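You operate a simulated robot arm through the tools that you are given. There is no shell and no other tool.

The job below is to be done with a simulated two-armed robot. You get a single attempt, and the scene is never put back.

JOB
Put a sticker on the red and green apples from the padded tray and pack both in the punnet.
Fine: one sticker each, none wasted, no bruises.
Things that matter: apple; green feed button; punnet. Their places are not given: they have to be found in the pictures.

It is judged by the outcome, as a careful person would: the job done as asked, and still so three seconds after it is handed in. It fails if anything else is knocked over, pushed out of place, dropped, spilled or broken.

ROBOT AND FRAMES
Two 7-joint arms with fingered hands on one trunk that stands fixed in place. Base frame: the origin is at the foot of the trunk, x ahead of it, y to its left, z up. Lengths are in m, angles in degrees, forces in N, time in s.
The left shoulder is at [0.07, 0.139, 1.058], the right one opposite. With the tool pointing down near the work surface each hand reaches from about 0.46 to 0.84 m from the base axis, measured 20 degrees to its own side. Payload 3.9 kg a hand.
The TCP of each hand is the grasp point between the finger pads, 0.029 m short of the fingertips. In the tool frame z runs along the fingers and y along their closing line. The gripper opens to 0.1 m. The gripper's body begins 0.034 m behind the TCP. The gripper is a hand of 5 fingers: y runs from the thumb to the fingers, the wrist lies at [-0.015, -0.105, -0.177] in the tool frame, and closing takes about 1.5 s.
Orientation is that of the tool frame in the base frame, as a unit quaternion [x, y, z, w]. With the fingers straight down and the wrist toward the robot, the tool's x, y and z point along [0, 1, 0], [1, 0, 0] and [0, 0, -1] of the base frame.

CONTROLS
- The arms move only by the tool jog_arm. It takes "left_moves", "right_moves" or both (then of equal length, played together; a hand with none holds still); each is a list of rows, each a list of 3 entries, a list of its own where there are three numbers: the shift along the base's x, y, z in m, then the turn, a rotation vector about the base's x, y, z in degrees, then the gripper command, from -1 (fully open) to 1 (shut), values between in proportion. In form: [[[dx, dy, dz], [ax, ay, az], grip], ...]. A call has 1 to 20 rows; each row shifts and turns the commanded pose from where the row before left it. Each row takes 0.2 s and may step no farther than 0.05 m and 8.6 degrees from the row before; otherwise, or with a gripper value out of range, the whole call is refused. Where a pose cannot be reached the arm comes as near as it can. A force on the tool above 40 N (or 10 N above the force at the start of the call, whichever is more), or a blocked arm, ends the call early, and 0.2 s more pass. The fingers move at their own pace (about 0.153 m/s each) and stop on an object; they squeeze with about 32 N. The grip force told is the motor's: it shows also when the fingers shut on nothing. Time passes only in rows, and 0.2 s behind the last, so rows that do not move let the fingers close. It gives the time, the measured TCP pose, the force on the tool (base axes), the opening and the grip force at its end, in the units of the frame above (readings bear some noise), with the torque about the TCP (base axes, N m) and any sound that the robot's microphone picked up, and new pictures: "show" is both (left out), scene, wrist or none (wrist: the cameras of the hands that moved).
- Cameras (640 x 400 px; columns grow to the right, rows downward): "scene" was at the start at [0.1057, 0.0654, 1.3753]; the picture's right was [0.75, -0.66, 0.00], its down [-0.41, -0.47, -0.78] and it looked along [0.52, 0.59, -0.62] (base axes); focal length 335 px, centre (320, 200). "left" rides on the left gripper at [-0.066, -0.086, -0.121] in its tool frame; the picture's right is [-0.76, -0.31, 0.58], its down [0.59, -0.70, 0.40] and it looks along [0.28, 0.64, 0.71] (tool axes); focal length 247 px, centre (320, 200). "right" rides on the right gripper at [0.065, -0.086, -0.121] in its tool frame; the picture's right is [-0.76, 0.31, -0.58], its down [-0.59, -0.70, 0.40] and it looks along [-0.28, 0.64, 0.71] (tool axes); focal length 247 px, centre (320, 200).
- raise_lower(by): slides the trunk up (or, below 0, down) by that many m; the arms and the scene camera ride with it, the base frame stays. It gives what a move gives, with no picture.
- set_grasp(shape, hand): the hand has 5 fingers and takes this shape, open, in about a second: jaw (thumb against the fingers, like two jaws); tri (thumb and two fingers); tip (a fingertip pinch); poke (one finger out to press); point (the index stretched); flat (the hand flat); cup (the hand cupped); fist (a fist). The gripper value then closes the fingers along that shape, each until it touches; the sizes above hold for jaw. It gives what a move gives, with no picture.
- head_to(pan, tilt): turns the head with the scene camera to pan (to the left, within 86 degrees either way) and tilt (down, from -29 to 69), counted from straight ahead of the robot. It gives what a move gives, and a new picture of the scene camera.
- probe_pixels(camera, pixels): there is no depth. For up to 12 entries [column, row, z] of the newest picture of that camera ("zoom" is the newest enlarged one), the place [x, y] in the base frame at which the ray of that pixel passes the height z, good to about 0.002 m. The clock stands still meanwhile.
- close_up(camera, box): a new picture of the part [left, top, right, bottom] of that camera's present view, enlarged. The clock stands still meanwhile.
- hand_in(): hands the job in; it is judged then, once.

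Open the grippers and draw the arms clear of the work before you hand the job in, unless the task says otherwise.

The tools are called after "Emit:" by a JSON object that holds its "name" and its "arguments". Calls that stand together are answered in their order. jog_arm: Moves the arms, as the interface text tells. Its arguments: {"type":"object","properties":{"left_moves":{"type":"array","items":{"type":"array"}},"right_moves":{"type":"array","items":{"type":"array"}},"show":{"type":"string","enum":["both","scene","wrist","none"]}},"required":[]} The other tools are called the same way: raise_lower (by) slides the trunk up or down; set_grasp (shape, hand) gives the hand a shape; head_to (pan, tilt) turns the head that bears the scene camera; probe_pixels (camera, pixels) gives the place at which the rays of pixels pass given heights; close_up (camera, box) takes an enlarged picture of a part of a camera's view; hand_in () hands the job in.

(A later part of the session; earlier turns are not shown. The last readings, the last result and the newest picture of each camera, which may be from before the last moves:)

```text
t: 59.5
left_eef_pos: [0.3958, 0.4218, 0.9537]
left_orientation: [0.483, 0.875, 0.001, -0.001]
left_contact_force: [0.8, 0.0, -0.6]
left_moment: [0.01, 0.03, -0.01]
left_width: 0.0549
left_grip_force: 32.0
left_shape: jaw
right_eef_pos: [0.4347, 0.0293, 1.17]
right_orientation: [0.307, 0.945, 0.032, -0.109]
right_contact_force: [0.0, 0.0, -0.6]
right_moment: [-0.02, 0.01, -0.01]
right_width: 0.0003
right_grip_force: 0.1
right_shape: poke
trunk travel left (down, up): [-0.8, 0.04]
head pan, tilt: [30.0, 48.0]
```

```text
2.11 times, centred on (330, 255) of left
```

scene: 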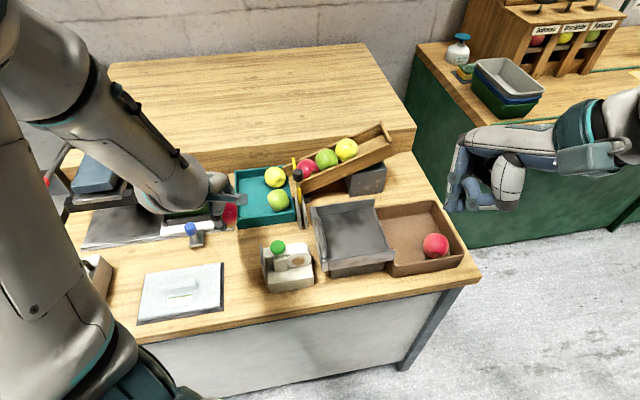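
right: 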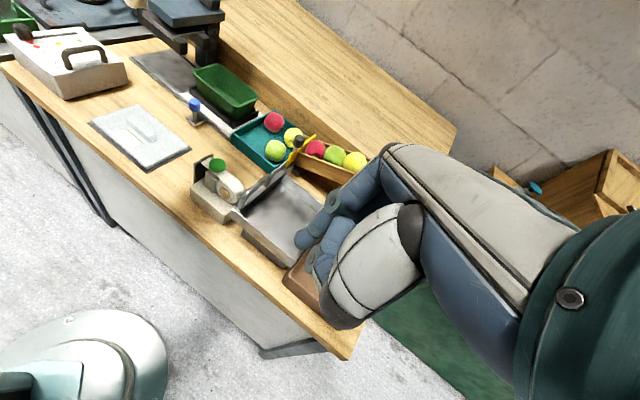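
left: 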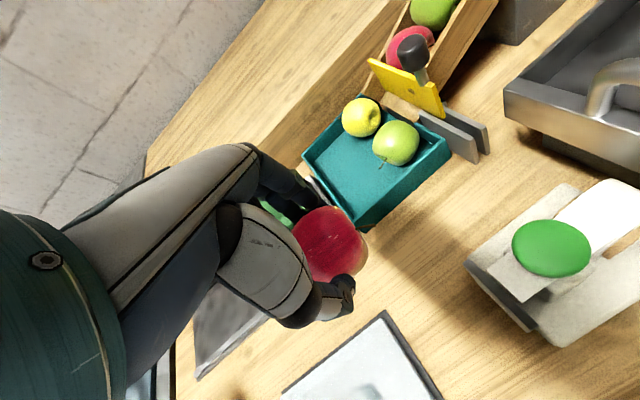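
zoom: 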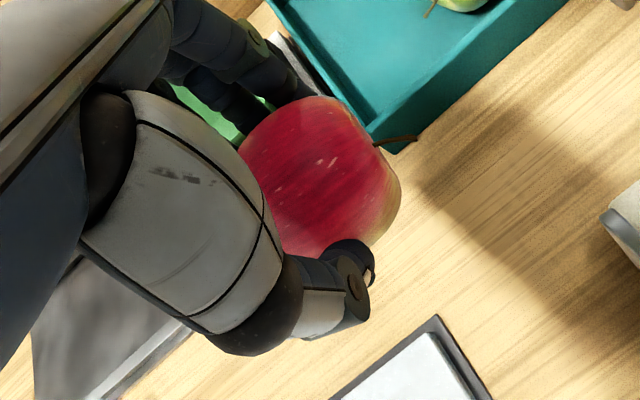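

The hand is vertical again at yaw 32° with the apple's free side facing the plate. I lower it diagonally to a point about 2 cm off the sticker, at the sticker's height.

Emit:
{"name": "jog_arm", "arguments": {"left_moves": [[[-0.008, -0.008, -0.015], [0, 0, 0], 0.1], [[-0.008, -0.008, -0.015], [0, 0, 0], 0.1], [[-0.008, -0.008, -0.015], [0, 0, 0], 0.1], [[-0.008, -0.008, -0.015], [0, 0, 0], 0.1], [[-0.008, -0.008, -0.015], [0, 0, 0], 0.1], [[-0.01, -0.01, -0.0157], [0, 0, 0], 0.1], [[0, 0, 0], [0, 0, 0], 0.1]], "show": "both"}}

Emit:
{"name": "close_up", "arguments": {"camera": "left", "box": [260, 130, 500, 340]}}

Emit:
{"name": "close_up", "arguments": {"camera": "scene", "box": [190, 200, 330, 310]}}

Emit:
{"name": "close_up", "arguments": {"camera": "right", "box": [130, 110, 270, 240]}}

```text
t: 61.1
left_eef_pos: [0.3544, 0.3774, 0.86]
left_orientation: [0.482, 0.876, 0.0, -0.001]
left_contact_force: [-0.3, -0.5, 0.0]
left_moment: [-0.01, 0.03, -0.01]
left_width: 0.0547
left_grip_force: 32.2
left_shape: jaw
left hand out of reach, approached as far as the arm can: row 5, 6
right_eef_pos: [0.4346, 0.0267, 1.1699]
right_orientation: [0.308, 0.945, 0.033, -0.108]
right_contact_force: [0.1, 0.0, -0.4]
right_moment: [-0.01, -0.01, 0.0]
right_width: 0.0
right_grip_force: 0.0
right_shape: poke
trunk travel left (down, up): [-0.8, 0.04]
head pan, tilt: [30.0, 48.0]
```

scene: 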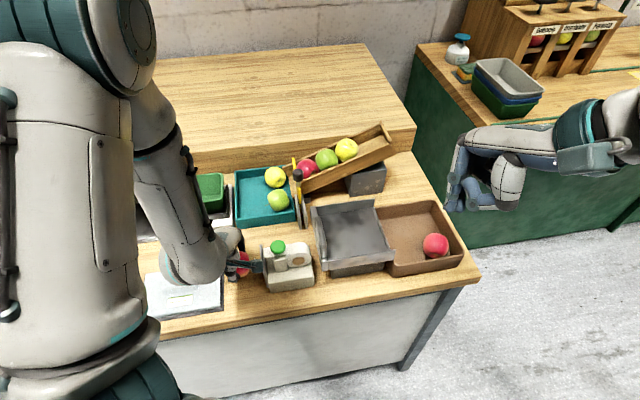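
left: 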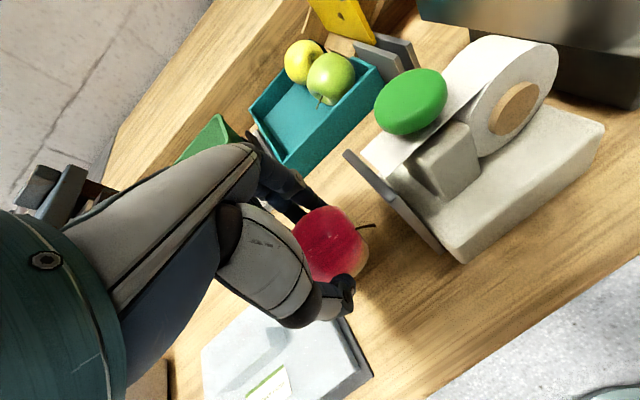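

```text
1.90 times, centred on (380, 235) of left
```

zoom: 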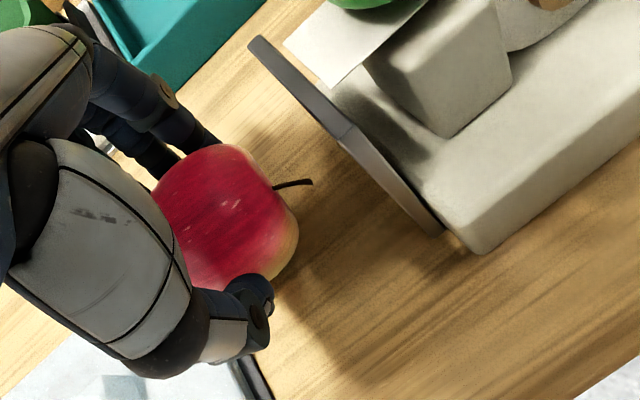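

```text
3.64 times, centred on (260, 255) of scene
```

zoom: 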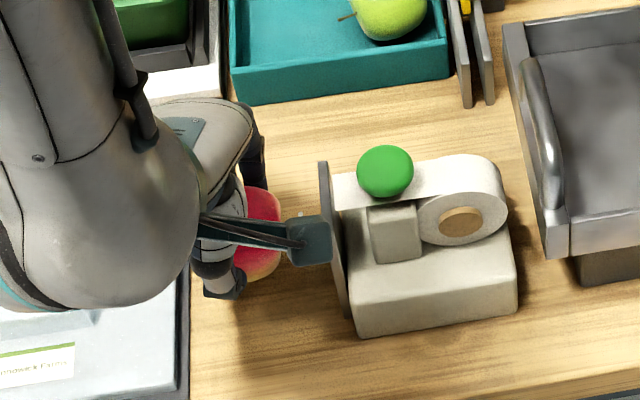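

```text
3.08 times, centred on (200, 175) of right
```

zoom: 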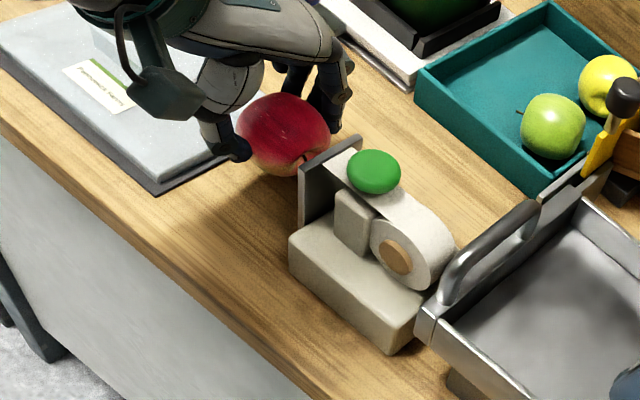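

The apple is about 2 cm off the sticker, but its stem points toward the plate, so I plan to roll the hand 30° about its closing line to present the cheek below the stem instead. First I check where the white board's edge is, to keep the outer fingers clear.

Emit:
{"name": "probe_pixels", "arguments": {"camera": "scene", "pixels": [[223, 262, 0.8], [223, 262, 0.82], [222, 306, 0.8], [137, 322, 0.8], [219, 264, 0.81]]}}

Emit:
{"name": "probe_pixels", "arguments": {"camera": "left", "pixels": [[372, 378, 0.79], [372, 378, 0.8], [366, 376, 0.81], [341, 318, 0.8]]}}

Emit:
{"name": "close_up", "arguments": {"camera": "right", "box": [120, 100, 220, 190]}}

```text
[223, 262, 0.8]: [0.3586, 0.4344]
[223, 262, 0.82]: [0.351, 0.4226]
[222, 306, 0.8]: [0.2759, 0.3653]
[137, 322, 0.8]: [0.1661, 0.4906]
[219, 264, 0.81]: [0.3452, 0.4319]
```

```text
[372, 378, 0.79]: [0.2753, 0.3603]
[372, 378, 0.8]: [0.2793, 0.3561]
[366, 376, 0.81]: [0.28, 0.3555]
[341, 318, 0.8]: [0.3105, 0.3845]
```

```text
4.44 times, centred on (170, 145) of right
```

zoom: 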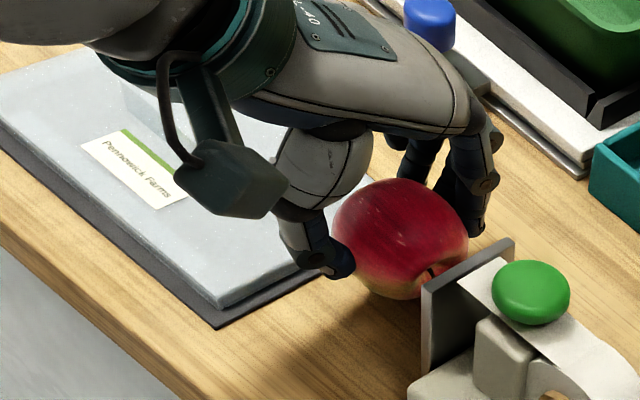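

The board's edge is 9 cm from the plate, so there is room. I roll the hand 30° about its closing line (fingertips toward the plate), backing off slightly while turning.

Emit:
{"name": "jog_arm", "arguments": {"left_moves": [[[-0.002, 0.001, 0], [-6.35, -4.0, 0], 0.1], [[-0.002, 0.001, 0], [-6.35, -4.0, 0], 0.1], [[-0.002, 0.001, 0], [-6.35, -4.0, 0], 0.1], [[0, 0, 0], [-6.35, -4.0, 0], 0.1], [[0, 0, 0], [0, 0, 0], 0.1]], "show": "both"}}

Emit:
{"name": "close_up", "arguments": {"camera": "left", "box": [260, 130, 500, 340]}}

Emit:
{"name": "close_up", "arguments": {"camera": "right", "box": [120, 100, 220, 190]}}

Emit:
{"name": "close_up", "arguments": {"camera": "scene", "box": [190, 200, 330, 310]}}

```text
t: 62.3
left_eef_pos: [0.3464, 0.3782, 0.8603]
left_orientation: [0.466, 0.846, -0.125, 0.227]
left_contact_force: [-0.4, -0.2, -0.4]
left_moment: [-0.01, 0.0, 0.0]
left_width: 0.055
left_grip_force: 32.0
left_shape: jaw
right_eef_pos: [0.4354, 0.0266, 1.1697]
right_orientation: [0.308, 0.945, 0.032, -0.109]
right_contact_force: [0.0, -0.4, 1.1]
right_moment: [0.03, -0.01, -0.01]
right_width: 0.0002
right_grip_force: 0.0
right_shape: poke
trunk travel left (down, up): [-0.8, 0.04]
head pan, tilt: [30.0, 48.0]
```

scene: 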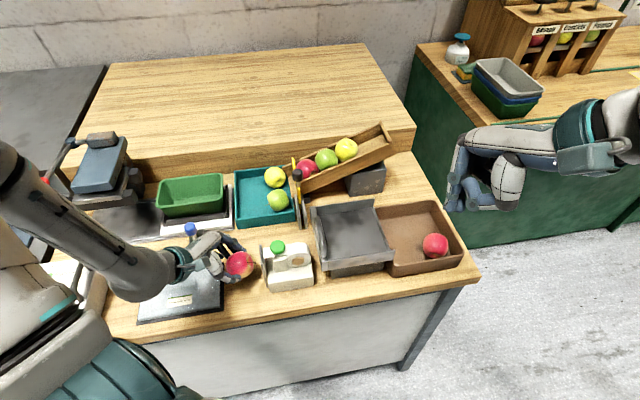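
left: 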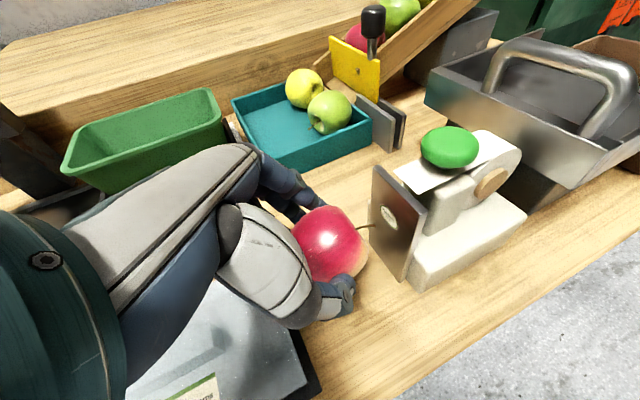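

```text
1.90 times, centred on (380, 235) of left
```

zoom: 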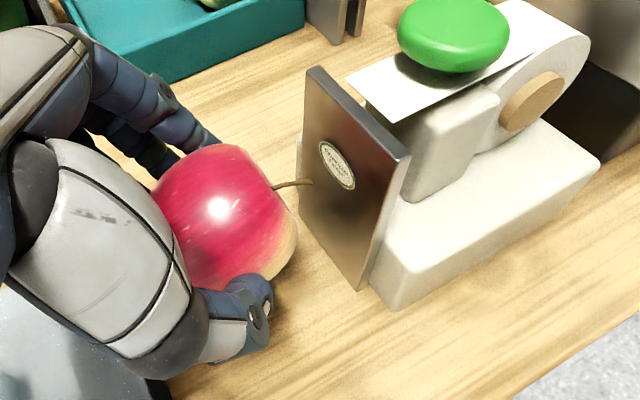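

```text
4.44 times, centred on (170, 145) of right
```

zoom: 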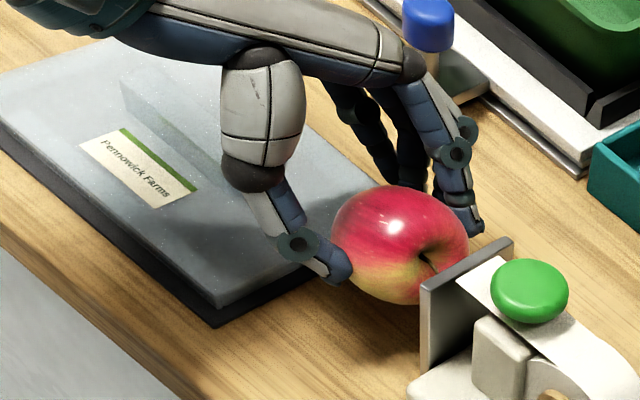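

```text
3.64 times, centred on (260, 255) of scene
```

zoom: 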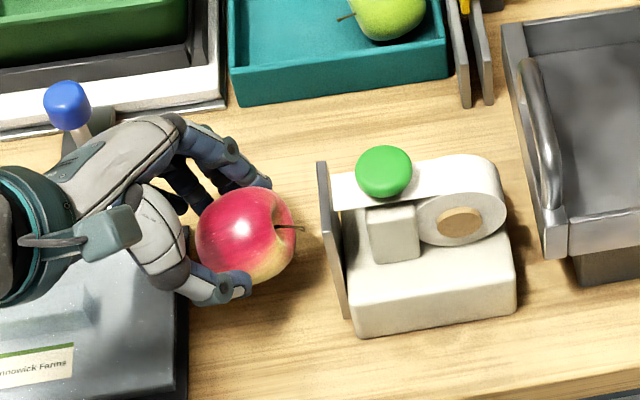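

The hand now leans away from the dispenser and the stem should point upward past the contact cheek. I verify by triangulating the stem tip: scene (255,263) and left (376,226), and the apple's outline.

Emit:
{"name": "probe_pixels", "arguments": {"camera": "scene", "pixels": [[255.3, 262.7, 0.84], [255.3, 262.7, 0.86], [255.3, 262.7, 0.88], [240.5, 264, 0.84], [240.5, 264, 0.85], [240.5, 264, 0.86]]}}

Emit:
{"name": "probe_pixels", "arguments": {"camera": "left", "pixels": [[375.8, 226, 0.84], [375.8, 226, 0.86], [375.8, 226, 0.88], [331, 244, 0.84], [331, 244, 0.85], [331, 244, 0.86], [389, 217, 0.84], [389, 217, 0.85], [389, 217, 0.86]]}}

```text
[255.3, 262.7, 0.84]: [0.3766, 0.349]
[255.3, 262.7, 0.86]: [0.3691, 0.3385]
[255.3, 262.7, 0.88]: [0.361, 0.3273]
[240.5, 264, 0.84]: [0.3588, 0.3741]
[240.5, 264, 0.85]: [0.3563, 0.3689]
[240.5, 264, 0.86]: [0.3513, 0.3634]
```

```text
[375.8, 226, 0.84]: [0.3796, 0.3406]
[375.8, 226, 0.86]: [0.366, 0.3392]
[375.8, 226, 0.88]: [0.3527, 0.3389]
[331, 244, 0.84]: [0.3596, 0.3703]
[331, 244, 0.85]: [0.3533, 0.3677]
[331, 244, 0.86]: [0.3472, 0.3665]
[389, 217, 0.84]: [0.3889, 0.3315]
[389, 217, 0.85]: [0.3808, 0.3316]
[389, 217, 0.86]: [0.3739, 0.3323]
```

The stem tip is at [0.368,0.339,0.859], about level with the cheek along the press direction, so I roll another 15° to lift it clear while keeping the apple about 1.5 cm off the plate at sticker height.

Emit:
{"name": "jog_arm", "arguments": {"left_moves": [[[-0.002, -0.001, -0.003], [-6.35, -4.0, 0], 0.1], [[-0.0017, -0.0014, -0.0037], [-6.35, -4.0, 0], 0.1], [[0, 0, 0], [0, 0, 0], 0.1]], "show": "both"}}

Emit:
{"name": "close_up", "arguments": {"camera": "left", "box": [260, 130, 500, 340]}}

Emit:
{"name": "close_up", "arguments": {"camera": "right", "box": [120, 100, 220, 190]}}

Emit:
{"name": "close_up", "arguments": {"camera": "scene", "box": [200, 220, 300, 300]}}

```text
t: 63.1
left_eef_pos: [0.3418, 0.3769, 0.8534]
left_orientation: [0.446, 0.809, -0.185, 0.335]
left_contact_force: [-0.5, 0.6, -0.5]
left_moment: [0.02, 0.03, 0.02]
left_width: 0.055
left_grip_force: 32.2
left_shape: jaw
right_eef_pos: [0.4342, 0.0278, 1.1699]
right_orientation: [0.307, 0.945, 0.032, -0.109]
right_contact_force: [-0.5, -0.2, 0.6]
right_moment: [-0.01, -0.01, 0.01]
right_width: 0.0
right_grip_force: 0.3
right_shape: poke
trunk travel left (down, up): [-0.8, 0.04]
head pan, tilt: [30.0, 48.0]
```

scene: 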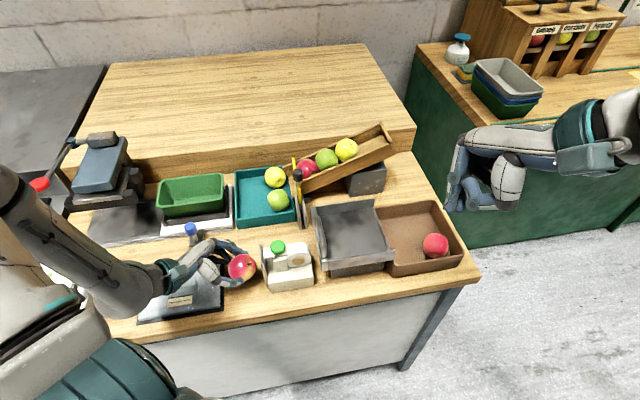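
left: 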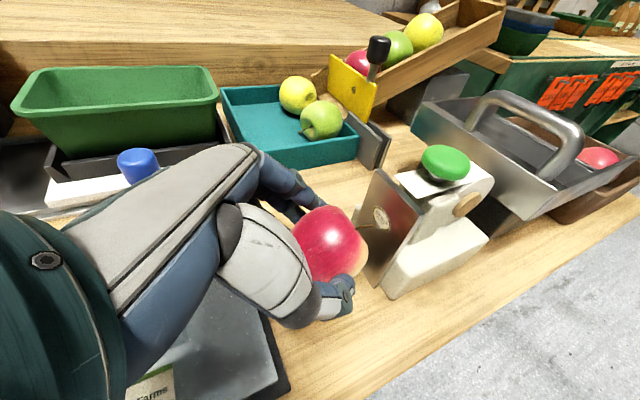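

```text
1.90 times, centred on (380, 235) of left
```

zoom: 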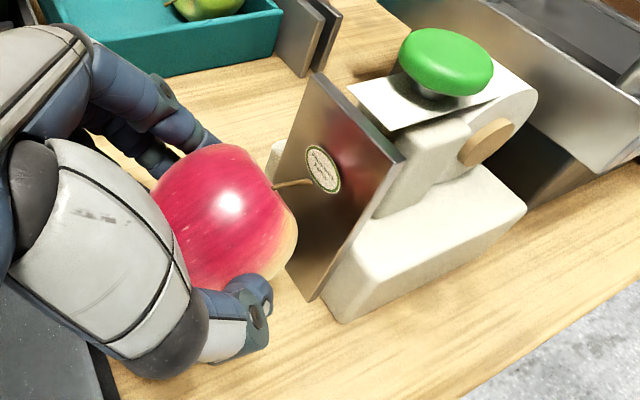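

```text
4.44 times, centred on (170, 145) of right
```

zoom: 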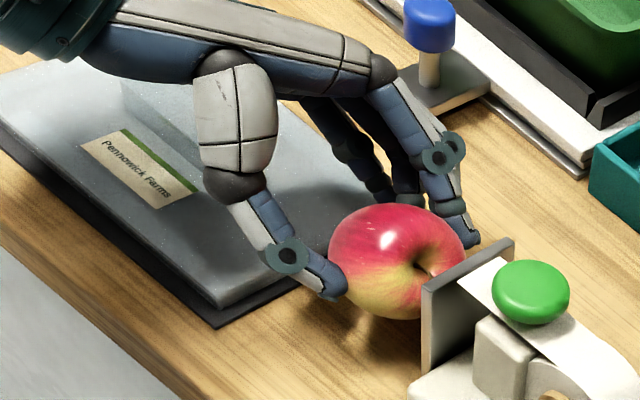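

```text
5.00 times, centred on (250, 260) of scene
```

zoom: 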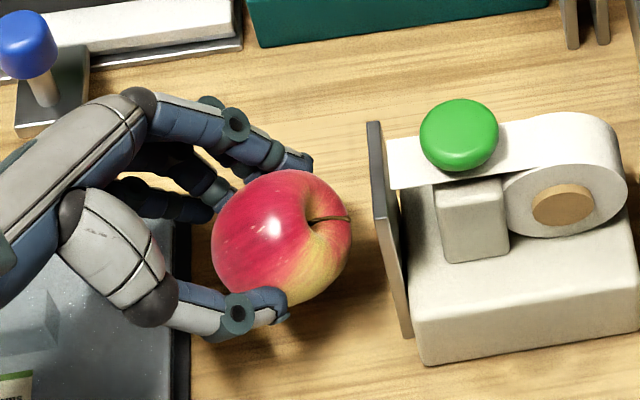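

The stem now points up and the cheek faces the sticker; predicted apple centre is [0.353,0.365,0.844], 4.4 cm from the plate plane with no lateral error. I advance 9 mm along the plate normal.

Emit:
{"name": "jog_arm", "arguments": {"left_moves": [[[0.002, -0.00224, 0], [0, 0, 0], 0.1], [[0.002, -0.00224, 0], [0, 0, 0], 0.1], [[0.002, -0.00224, 0], [0, 0, 0], 0.1], [[0, 0, 0], [0, 0, 0], 0.1]], "show": "none"}}

Emit:
{"name": "close_up", "arguments": {"camera": "left", "box": [300, 160, 440, 300]}}

Emit:
{"name": "close_up", "arguments": {"camera": "right", "box": [180, 130, 250, 190]}}

Emit:
{"name": "close_up", "arguments": {"camera": "scene", "box": [220, 230, 290, 290]}}

```text
t: 64.1
left_eef_pos: [0.3483, 0.3707, 0.854]
left_orientation: [0.446, 0.809, -0.185, 0.335]
left_contact_force: [-0.6, 0.6, -0.6]
left_moment: [0.0, 0.02, -0.02]
left_width: 0.0549
left_grip_force: 32.2
left_shape: jaw
right_eef_pos: [0.435, 0.0266, 1.1705]
right_orientation: [0.307, 0.945, 0.032, -0.109]
right_contact_force: [-0.1, -0.1, -0.3]
right_moment: [-0.01, 0.0, 0.03]
right_width: 0.0
right_grip_force: 0.1
right_shape: poke
trunk travel left (down, up): [-0.8, 0.04]
head pan, tilt: [30.0, 48.0]
```

```text
2.86 times, centred on (370, 230) of left
```

zoom: 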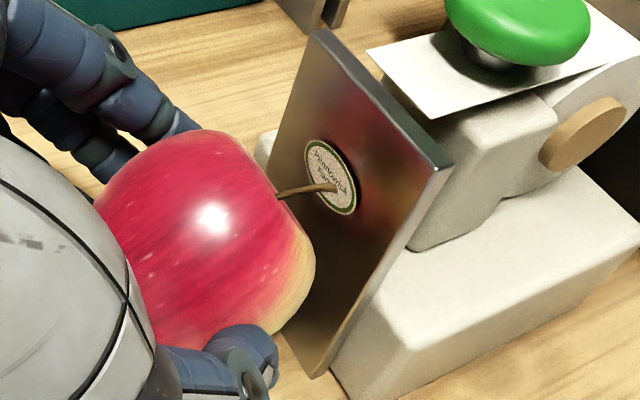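

```text
6.67 times, centred on (215, 160) of right
```

zoom: 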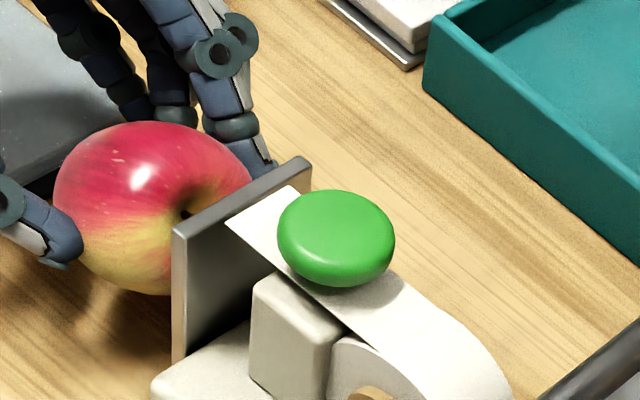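

```text
6.67 times, centred on (255, 260) of scene
```

zoom: 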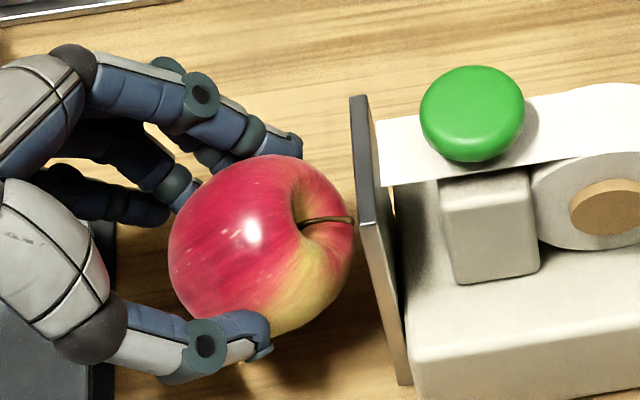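

The gap is now roughly 6 mm. I continue in about 1.5 mm rows, watching the tool force.

Emit:
{"name": "jog_arm", "arguments": {"left_moves": [[[0.001, -0.00112, 0], [0, 0, 0], 0.1], [[0.001, -0.00112, 0], [0, 0, 0], 0.1], [[0.001, -0.00112, 0], [0, 0, 0], 0.1]], "show": "none"}}

Emit:
{"name": "close_up", "arguments": {"camera": "left", "box": [300, 160, 440, 300]}}

Emit:
{"name": "close_up", "arguments": {"camera": "scene", "box": [220, 230, 290, 290]}}

```text
t: 64.9
left_eef_pos: [0.3512, 0.3681, 0.8529]
left_orientation: [0.445, 0.81, -0.184, 0.334]
left_contact_force: [-0.2, -0.4, -0.3]
left_moment: [-0.01, 0.02, -0.01]
left_width: 0.0548
left_grip_force: 31.6
left_shape: jaw
right_eef_pos: [0.4347, 0.0266, 1.1702]
right_orientation: [0.307, 0.945, 0.033, -0.108]
right_contact_force: [0.0, -0.3, -0.1]
right_moment: [0.04, 0.02, -0.01]
right_width: 0.0003
right_grip_force: 0.2
right_shape: poke
trunk travel left (down, up): [-0.8, 0.04]
head pan, tilt: [30.0, 48.0]
```

```text
2.86 times, centred on (370, 230) of left
```

zoom: 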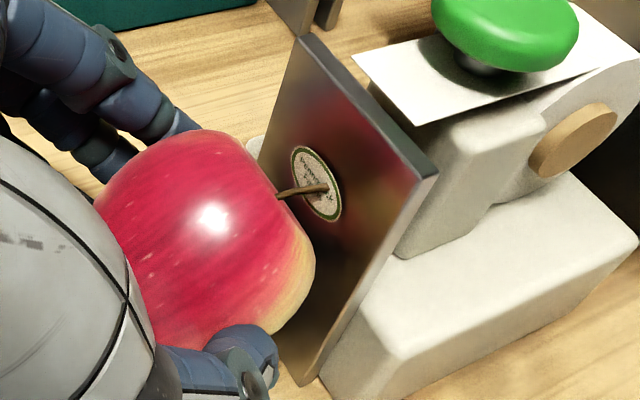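

```text
6.67 times, centred on (255, 260) of scene
```

zoom: 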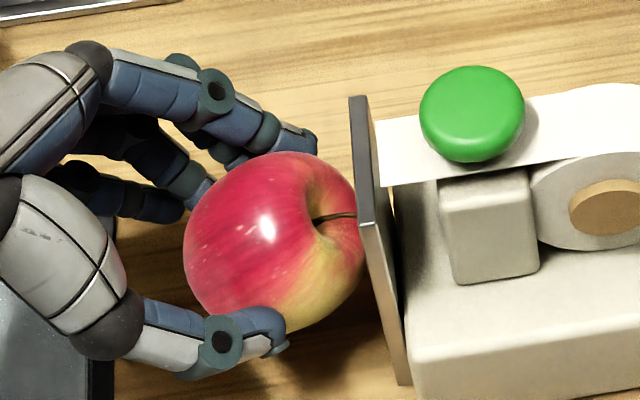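

The apple is a few millimetres from the plate; the sticker's real centre appears ~3 mm higher than my estimate, so I raise by 3 mm and continue in ~1.5 mm rows.

Emit:
{"name": "jog_arm", "arguments": {"left_moves": [[[0.0005, 0.0005, 0.003], [0, 0, 0], 0.1], [[0.001, -0.00112, 0], [0, 0, 0], 0.1], [[0.0007, -0.0008, 0], [0, 0, 0], 0.1]], "show": "none"}}

Emit:
{"name": "close_up", "arguments": {"camera": "left", "box": [300, 160, 440, 300]}}

Emit:
{"name": "close_up", "arguments": {"camera": "scene", "box": [220, 230, 290, 290]}}

```text
t: 65.7
left_eef_pos: [0.3537, 0.366, 0.856]
left_orientation: [0.445, 0.81, -0.185, 0.335]
left_contact_force: [-2.0, 2.3, 0.4]
left_moment: [0.02, -0.01, 0.06]
left_width: 0.0547
left_grip_force: 32.1
left_shape: jaw
right_eef_pos: [0.4348, 0.027, 1.1702]
right_orientation: [0.307, 0.945, 0.033, -0.108]
right_contact_force: [-0.2, -0.2, -0.3]
right_moment: [-0.01, -0.01, 0.0]
right_width: 0.0003
right_grip_force: 0.0
right_shape: poke
trunk travel left (down, up): [-0.8, 0.04]
head pan, tilt: [30.0, 48.0]
```

```text
2.86 times, centred on (370, 230) of left
```

zoom: 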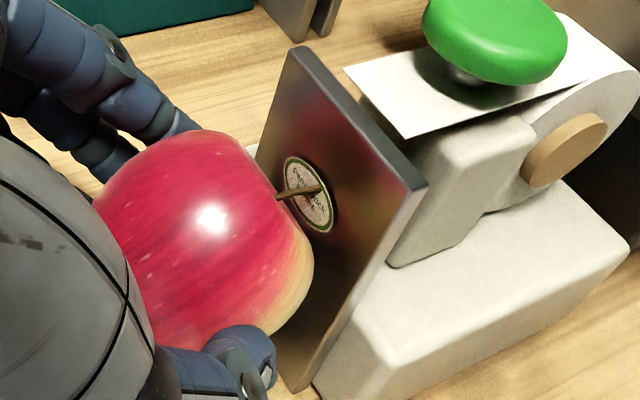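

```text
6.67 times, centred on (255, 260) of scene
```

zoom: 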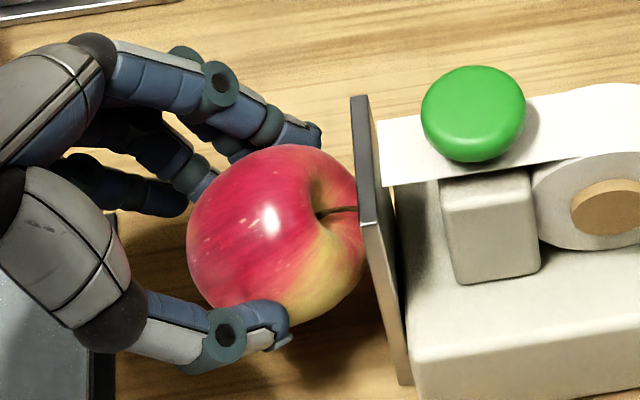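

Contact: 3 N pushing back along the plate normal. I press about 1 mm more to make the sticker adhere, then check.

Emit:
{"name": "jog_arm", "arguments": {"left_moves": [[[0.0005, -0.0006, 0], [0, 0, 0], 0.1], [[0, 0, 0], [0, 0, 0], 0.1]], "show": "none"}}

Emit:
{"name": "close_up", "arguments": {"camera": "left", "box": [300, 160, 440, 300]}}

```text
t: 66.3
left_eef_pos: [0.3527, 0.3667, 0.8556]
left_orientation: [0.446, 0.809, -0.185, 0.334]
left_contact_force: [-2.2, 4.0, 0.1]
left_moment: [0.08, 0.04, 0.01]
left_width: 0.0548
left_grip_force: 31.8
left_shape: jaw
right_eef_pos: [0.4329, 0.0284, 1.171]
right_orientation: [0.308, 0.945, 0.032, -0.108]
right_contact_force: [0.4, 0.5, -0.3]
right_moment: [0.02, -0.01, 0.03]
right_width: 0.0
right_grip_force: 0.0
right_shape: poke
trunk travel left (down, up): [-0.8, 0.04]
head pan, tilt: [30.0, 48.0]
```

```text
2.86 times, centred on (370, 230) of left
```

zoom: 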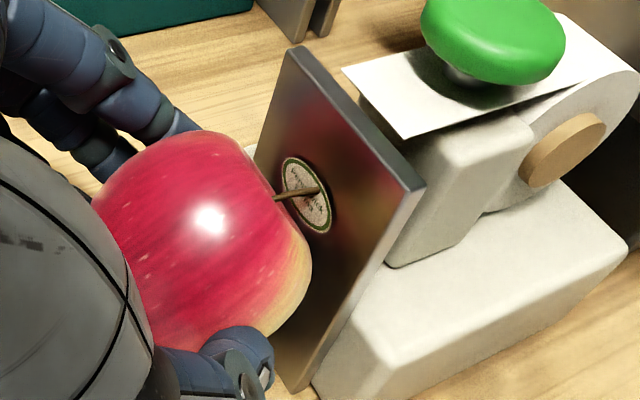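

Force is 4.6 N and the sticker sits between apple and plate in the view. I press slightly harder (another ~1 mm commanded) for a moment.

Emit:
{"name": "jog_arm", "arguments": {"left_moves": [[[0.0007, -0.0008, 0], [0, 0, 0], 0.1], [[0.0004, -0.0004, 0], [0, 0, 0], 0.1], [[0, 0, 0], [0, 0, 0], 0.1]], "show": "none"}}

Emit:
{"name": "close_up", "arguments": {"camera": "left", "box": [300, 160, 440, 300]}}

Emit:
{"name": "close_up", "arguments": {"camera": "scene", "box": [220, 230, 290, 290]}}

```text
t: 67.1
left_eef_pos: [0.3542, 0.3667, 0.8558]
left_orientation: [0.444, 0.81, -0.184, 0.336]
left_contact_force: [-6.9, 9.5, 3.4]
left_moment: [0.09, 0.11, 0.09]
left_width: 0.0551
left_grip_force: 31.7
left_shape: jaw
right_eef_pos: [0.4338, 0.0279, 1.1708]
right_orientation: [0.307, 0.945, 0.033, -0.108]
right_contact_force: [0.2, 0.3, -0.4]
right_moment: [0.01, 0.0, -0.04]
right_width: 0.0
right_grip_force: 0.1
right_shape: poke
trunk travel left (down, up): [-0.8, 0.04]
head pan, tilt: [30.0, 48.0]
```

```text
2.86 times, centred on (370, 230) of left
```

zoom: 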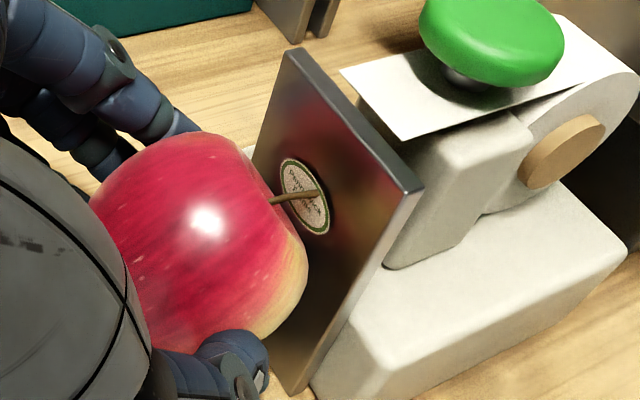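

```text
6.67 times, centred on (255, 260) of scene
```

zoom: 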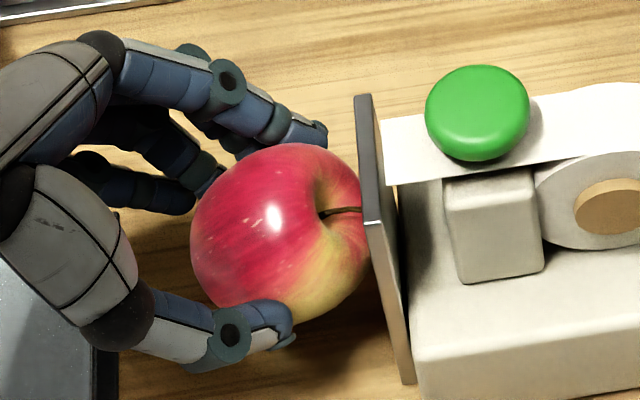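

Force reached 12 N and the dispenser seems to have shifted by a millimetre or two, so that is enough. I back off along the normal and see whether the sticker came with the apple.

Emit:
{"name": "jog_arm", "arguments": {"left_moves": [[[-0.002, 0.00224, 0], [0, 0, 0], 0.1], [[-0.004, 0.0045, 0], [0, 0, 0], 0.1], [[-0.005, 0.0056, 0], [0, 0, 0], 0.1], [[0, 0, 0], [0, 0, 0], 0.1]], "show": "both"}}

Emit:
{"name": "close_up", "arguments": {"camera": "left", "box": [290, 150, 450, 310]}}

Emit:
{"name": "close_up", "arguments": {"camera": "scene", "box": [220, 230, 290, 290]}}

Emit:
{"name": "close_up", "arguments": {"camera": "right", "box": [180, 130, 250, 190]}}

```text
t: 68.1
left_eef_pos: [0.3441, 0.3767, 0.8564]
left_orientation: [0.446, 0.809, -0.184, 0.335]
left_contact_force: [-0.8, 0.7, -0.2]
left_moment: [-0.01, 0.01, -0.02]
left_width: 0.055
left_grip_force: 32.3
left_shape: jaw
right_eef_pos: [0.4352, 0.0268, 1.1701]
right_orientation: [0.307, 0.945, 0.032, -0.109]
right_contact_force: [-0.2, -0.7, 1.0]
right_moment: [-0.04, -0.03, -0.01]
right_width: 0.0001
right_grip_force: 0.1
right_shape: poke
trunk travel left (down, up): [-0.8, 0.04]
head pan, tilt: [30.0, 48.0]
```

scene: 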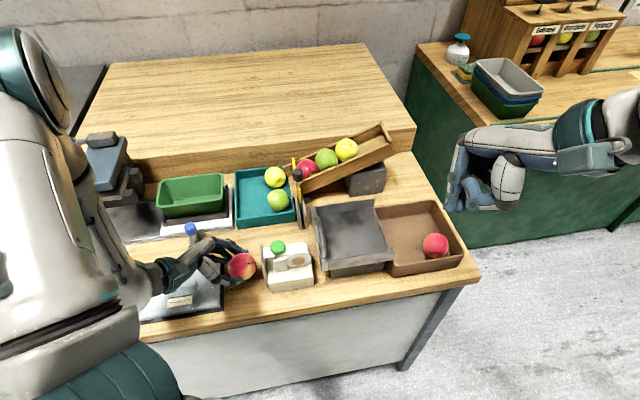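
left: 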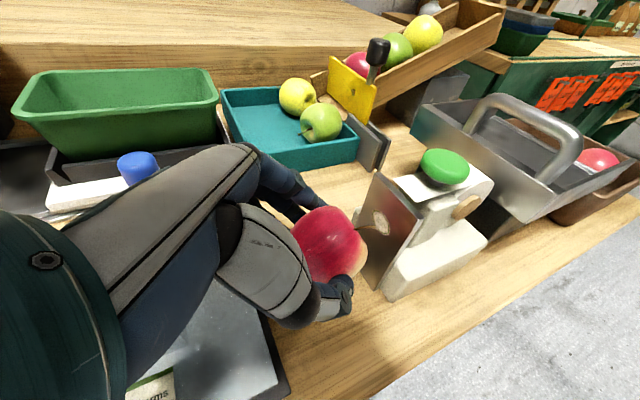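

```text
2.50 times, centred on (370, 230) of left
```

zoom: 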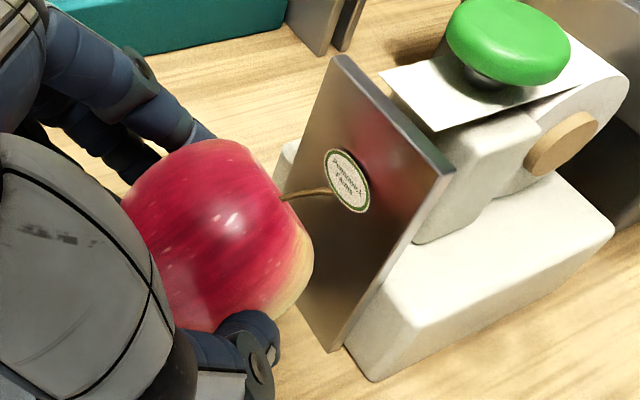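

```text
6.67 times, centred on (255, 260) of scene
```

zoom: 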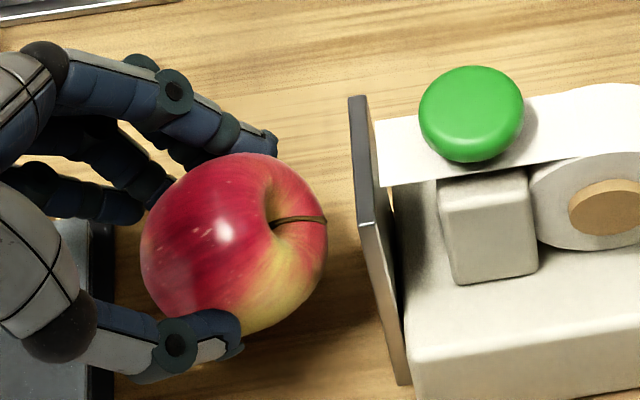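

```text
6.67 times, centred on (215, 160) of right
```

zoom: 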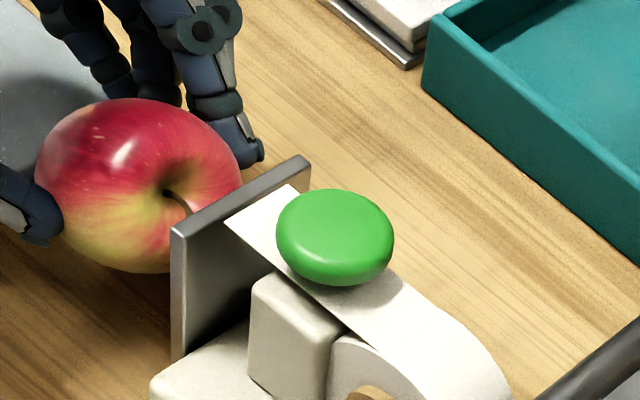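

The sticker is still on the plate (left zoom (347,182)), so the contact missed it or was not firm at that spot; the dispenser itself sprang back to its place. I re-measure the sticker and plate from this closer view.

Emit:
{"name": "probe_pixels", "arguments": {"camera": "left", "pixels": [[380.8, 222.8, 0.84], [380.8, 222.8, 0.85], [380.8, 222.8, 0.855], [380.8, 222.8, 0.86], [380, 172.5, 0.88], [421, 219, 0.88], [374.5, 291, 0.79], [374.5, 291, 0.8], [374.5, 291, 0.78], [423.5, 216, 0.88]]}}

Emit:
{"name": "close_up", "arguments": {"camera": "left", "box": [340, 160, 440, 300]}}

```text
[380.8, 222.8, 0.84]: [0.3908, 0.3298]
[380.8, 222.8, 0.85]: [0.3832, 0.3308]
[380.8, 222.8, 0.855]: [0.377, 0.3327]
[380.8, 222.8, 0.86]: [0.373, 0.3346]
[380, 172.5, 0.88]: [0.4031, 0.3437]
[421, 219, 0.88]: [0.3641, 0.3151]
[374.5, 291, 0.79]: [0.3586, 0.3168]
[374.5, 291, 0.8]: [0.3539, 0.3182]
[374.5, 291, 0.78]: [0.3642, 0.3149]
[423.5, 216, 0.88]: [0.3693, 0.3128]
```

```text
2.86 times, centred on (390, 230) of left
```

zoom: 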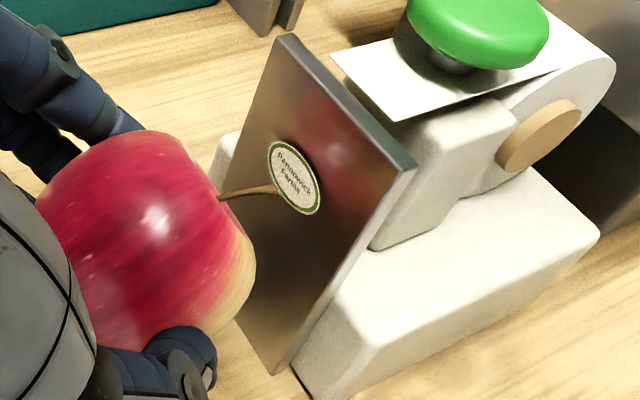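

The plate is vertical with the sticker near [0.3835,0.331,0.848]. I now triangulate the stem tip and the apple's outline again to see what touched first.

Emit:
{"name": "probe_pixels", "arguments": {"camera": "left", "pixels": [[374.3, 225.8, 0.85], [374.3, 225.8, 0.86], [374.3, 225.8, 0.87], [330, 243, 0.84], [330, 243, 0.85]]}}

Emit:
{"name": "probe_pixels", "arguments": {"camera": "scene", "pixels": [[255.75, 262.85, 0.85], [255.75, 262.85, 0.86], [255.75, 262.85, 0.87], [242, 266.5, 0.84], [242, 266.5, 0.85], [256, 266, 0.85], [256, 266, 0.84]]}}

Emit:
{"name": "probe_pixels", "arguments": {"camera": "right", "pixels": [[195.5, 161.7, 0.85], [195.5, 161.7, 0.86], [187.5, 157.5, 0.84], [187.5, 157.5, 0.85]]}}

```text
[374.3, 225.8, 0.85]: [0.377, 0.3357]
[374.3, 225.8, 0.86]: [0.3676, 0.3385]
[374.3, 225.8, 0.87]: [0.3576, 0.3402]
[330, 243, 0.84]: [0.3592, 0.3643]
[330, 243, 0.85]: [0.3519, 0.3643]
```

```text
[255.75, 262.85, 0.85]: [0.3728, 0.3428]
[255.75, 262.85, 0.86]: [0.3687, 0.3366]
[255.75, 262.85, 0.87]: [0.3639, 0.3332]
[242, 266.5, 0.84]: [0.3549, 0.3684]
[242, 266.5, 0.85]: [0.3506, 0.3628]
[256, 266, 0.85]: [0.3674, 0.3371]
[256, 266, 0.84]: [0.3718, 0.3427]
```

```text
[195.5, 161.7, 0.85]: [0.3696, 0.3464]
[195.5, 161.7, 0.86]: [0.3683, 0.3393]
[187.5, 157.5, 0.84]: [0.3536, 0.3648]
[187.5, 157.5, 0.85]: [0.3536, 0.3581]
```

The stem tip leads the cheek by about 2 mm, so the stem touched the plate first. I roll the hand another 17° so the stem clears, keeping the apple about 1.5 cm from the plate.

Emit:
{"name": "jog_arm", "arguments": {"left_moves": [[[0.0, 0.001, 0], [-7.2, -4.5, 0], 0.1], [[0.0007, 0.001, 0], [-7.2, -4.5, 0], 0.1], [[0, 0, 0], [0, 0, 0], 0.1]], "show": "both"}}

Emit:
{"name": "close_up", "arguments": {"camera": "left", "box": [290, 150, 450, 310]}}

Emit:
{"name": "close_up", "arguments": {"camera": "scene", "box": [220, 230, 290, 290]}}

Emit:
{"name": "close_up", "arguments": {"camera": "right", "box": [160, 120, 240, 190]}}

```text
t: 68.9
left_eef_pos: [0.3438, 0.3786, 0.8566]
left_orientation: [0.414, 0.751, -0.249, 0.45]
left_contact_force: [-0.3, -0.7, -1.7]
left_moment: [0.01, 0.02, 0.0]
left_width: 0.0549
left_grip_force: 31.6
left_shape: jaw
right_eef_pos: [0.4339, 0.0268, 1.1704]
right_orientation: [0.308, 0.945, 0.033, -0.108]
right_contact_force: [0.8, 0.4, -0.3]
right_moment: [0.02, 0.01, -0.01]
right_width: 0.0002
right_grip_force: 0.0
right_shape: poke
trunk travel left (down, up): [-0.8, 0.04]
head pan, tilt: [30.0, 48.0]
```

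scene: 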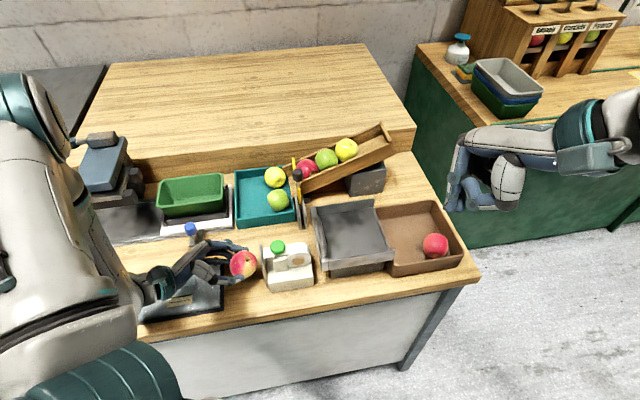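
left: 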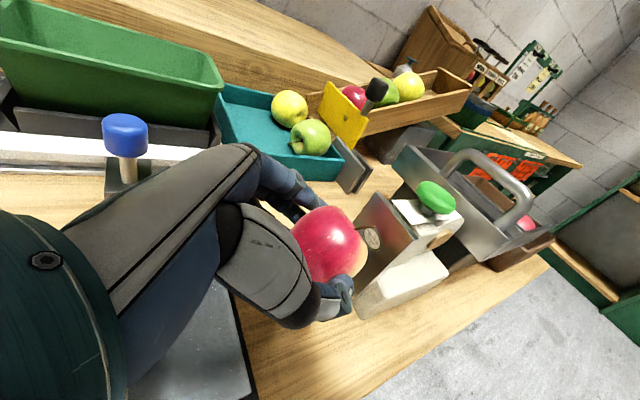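

```text
2.50 times, centred on (370, 230) of left
```

zoom: 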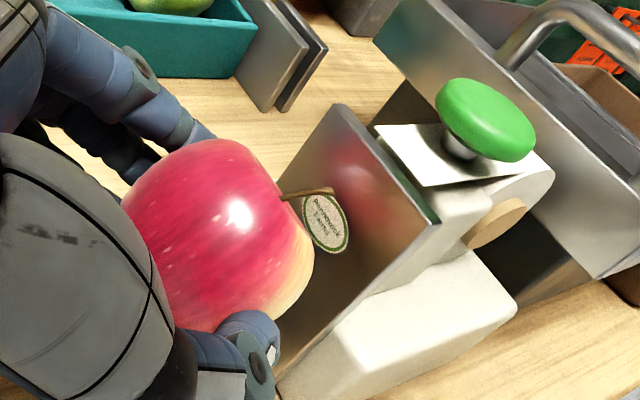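

```text
6.67 times, centred on (255, 260) of scene
```

zoom: 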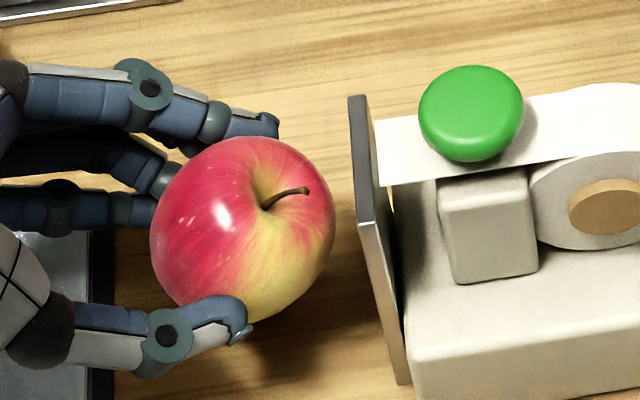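

```text
5.71 times, centred on (200, 155) of right
```

zoom: 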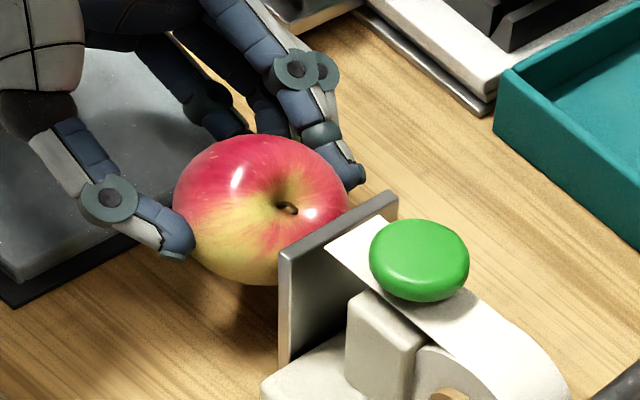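

The stem is now clearly out of the way (scene zoom: stem tip (308,190), apple edge at (335,230)). I verify the sticker's place and the apple's centre once more before pressing.

Emit:
{"name": "probe_pixels", "arguments": {"camera": "left", "pixels": [[372.8, 238.8, 0.84], [372.8, 238.8, 0.845], [372.8, 238.8, 0.85], [372.8, 238.8, 0.855], [375, 194, 0.88], [417, 237, 0.88], [331, 243, 0.845], [331, 243, 0.85], [331, 243, 0.855]]}}

Emit:
{"name": "probe_pixels", "arguments": {"camera": "scene", "pixels": [[243.5, 264.3, 0.845], [243.5, 264.3, 0.85], [243.5, 264.3, 0.855], [261.5, 263, 0.88], [259.5, 245, 0.88]]}}

```text
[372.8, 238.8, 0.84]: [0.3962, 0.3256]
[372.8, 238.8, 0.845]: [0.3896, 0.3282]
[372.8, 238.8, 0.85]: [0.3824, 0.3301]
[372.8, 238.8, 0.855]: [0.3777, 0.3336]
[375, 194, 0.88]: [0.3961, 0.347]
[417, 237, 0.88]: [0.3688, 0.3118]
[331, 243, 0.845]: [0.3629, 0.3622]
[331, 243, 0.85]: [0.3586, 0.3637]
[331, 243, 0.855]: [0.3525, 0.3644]
```

```text
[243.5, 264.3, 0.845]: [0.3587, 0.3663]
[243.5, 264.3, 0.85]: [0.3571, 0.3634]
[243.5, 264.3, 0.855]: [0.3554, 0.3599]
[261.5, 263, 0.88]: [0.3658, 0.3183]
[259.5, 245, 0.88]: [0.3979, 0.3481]
```

Apple centre [0.358,0.3635,0.850] and sticker [0.382,0.330,0.850] line up along the normal, with about 13 mm of gap. I advance 9 mm, then check.

Emit:
{"name": "jog_arm", "arguments": {"left_moves": [[[0.0019, -0.0023, 0], [0, 0, 0], 0.1], [[0.0019, -0.0023, 0], [0, 0, 0], 0.1], [[0.0019, -0.0023, 0], [0, 0, 0], 0.1], [[0, 0, 0], [0, 0, 0], 0.1]], "show": "none"}}

Emit:
{"name": "close_up", "arguments": {"camera": "left", "box": [290, 150, 450, 310]}}

Emit:
{"name": "close_up", "arguments": {"camera": "scene", "box": [220, 230, 290, 290]}}

```text
t: 69.9
left_eef_pos: [0.3504, 0.3725, 0.8559]
left_orientation: [0.414, 0.751, -0.249, 0.45]
left_contact_force: [0.8, 0.0, -1.3]
left_moment: [-0.03, -0.01, 0.01]
left_width: 0.0549
left_grip_force: 32.1
left_shape: jaw
right_eef_pos: [0.4351, 0.0259, 1.1699]
right_orientation: [0.308, 0.945, 0.033, -0.108]
right_contact_force: [0.2, 0.2, -0.9]
right_moment: [0.02, -0.02, 0.03]
right_width: 0.0002
right_grip_force: 0.2
right_shape: poke
trunk travel left (down, up): [-0.8, 0.04]
head pan, tilt: [30.0, 48.0]
```

```text
2.50 times, centred on (370, 230) of left
```

zoom: 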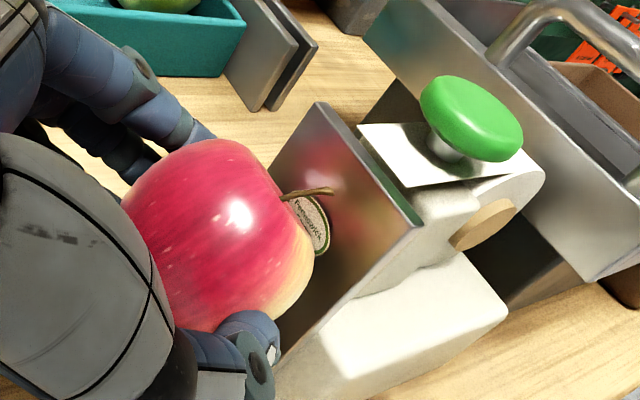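

```text
6.67 times, centred on (255, 260) of scene
```

zoom: 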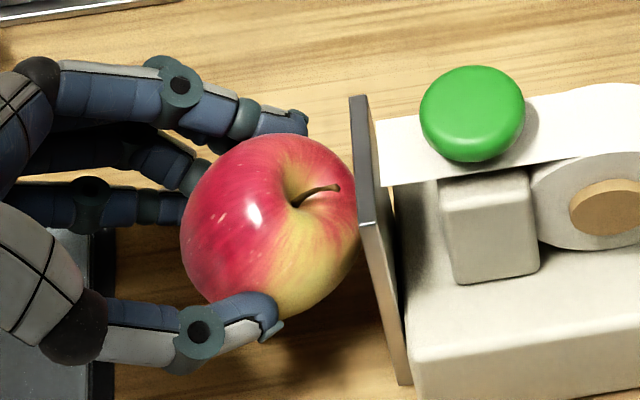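

The apple now begins to cover the sticker in the left view, as it should. I advance in ~1.3 mm rows until contact.

Emit:
{"name": "jog_arm", "arguments": {"left_moves": [[[0.0009, -0.0011, 0], [0, 0, 0], 0.1], [[0.0009, -0.0011, 0], [0, 0, 0], 0.1], [[0.0006, -0.0008, 0], [0, 0, 0], 0.1]], "show": "none"}}

Emit:
{"name": "close_up", "arguments": {"camera": "left", "box": [290, 150, 450, 310]}}

```text
t: 70.7
left_eef_pos: [0.3523, 0.3708, 0.856]
left_orientation: [0.413, 0.751, -0.249, 0.451]
left_contact_force: [-7.4, 9.6, -0.9]
left_moment: [0.1, 0.05, -0.01]
left_width: 0.0552
left_grip_force: 32.9
left_shape: jaw
right_eef_pos: [0.4334, 0.0285, 1.1702]
right_orientation: [0.307, 0.945, 0.032, -0.108]
right_contact_force: [-0.2, -0.9, -0.1]
right_moment: [-0.03, 0.0, -0.02]
right_width: 0.0
right_grip_force: 0.1
right_shape: poke
trunk travel left (down, up): [-0.8, 0.04]
head pan, tilt: [30.0, 48.0]
```

```text
2.50 times, centred on (370, 230) of left
```

zoom: 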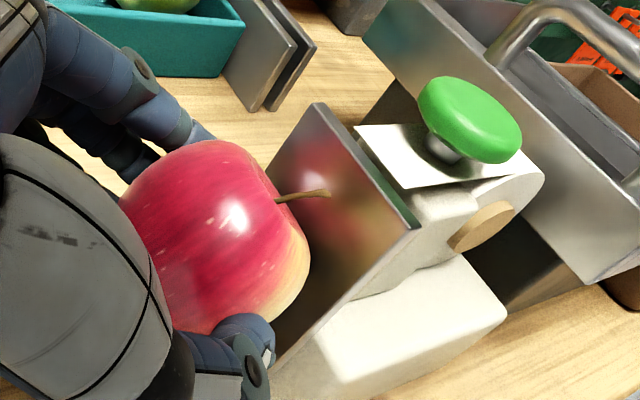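

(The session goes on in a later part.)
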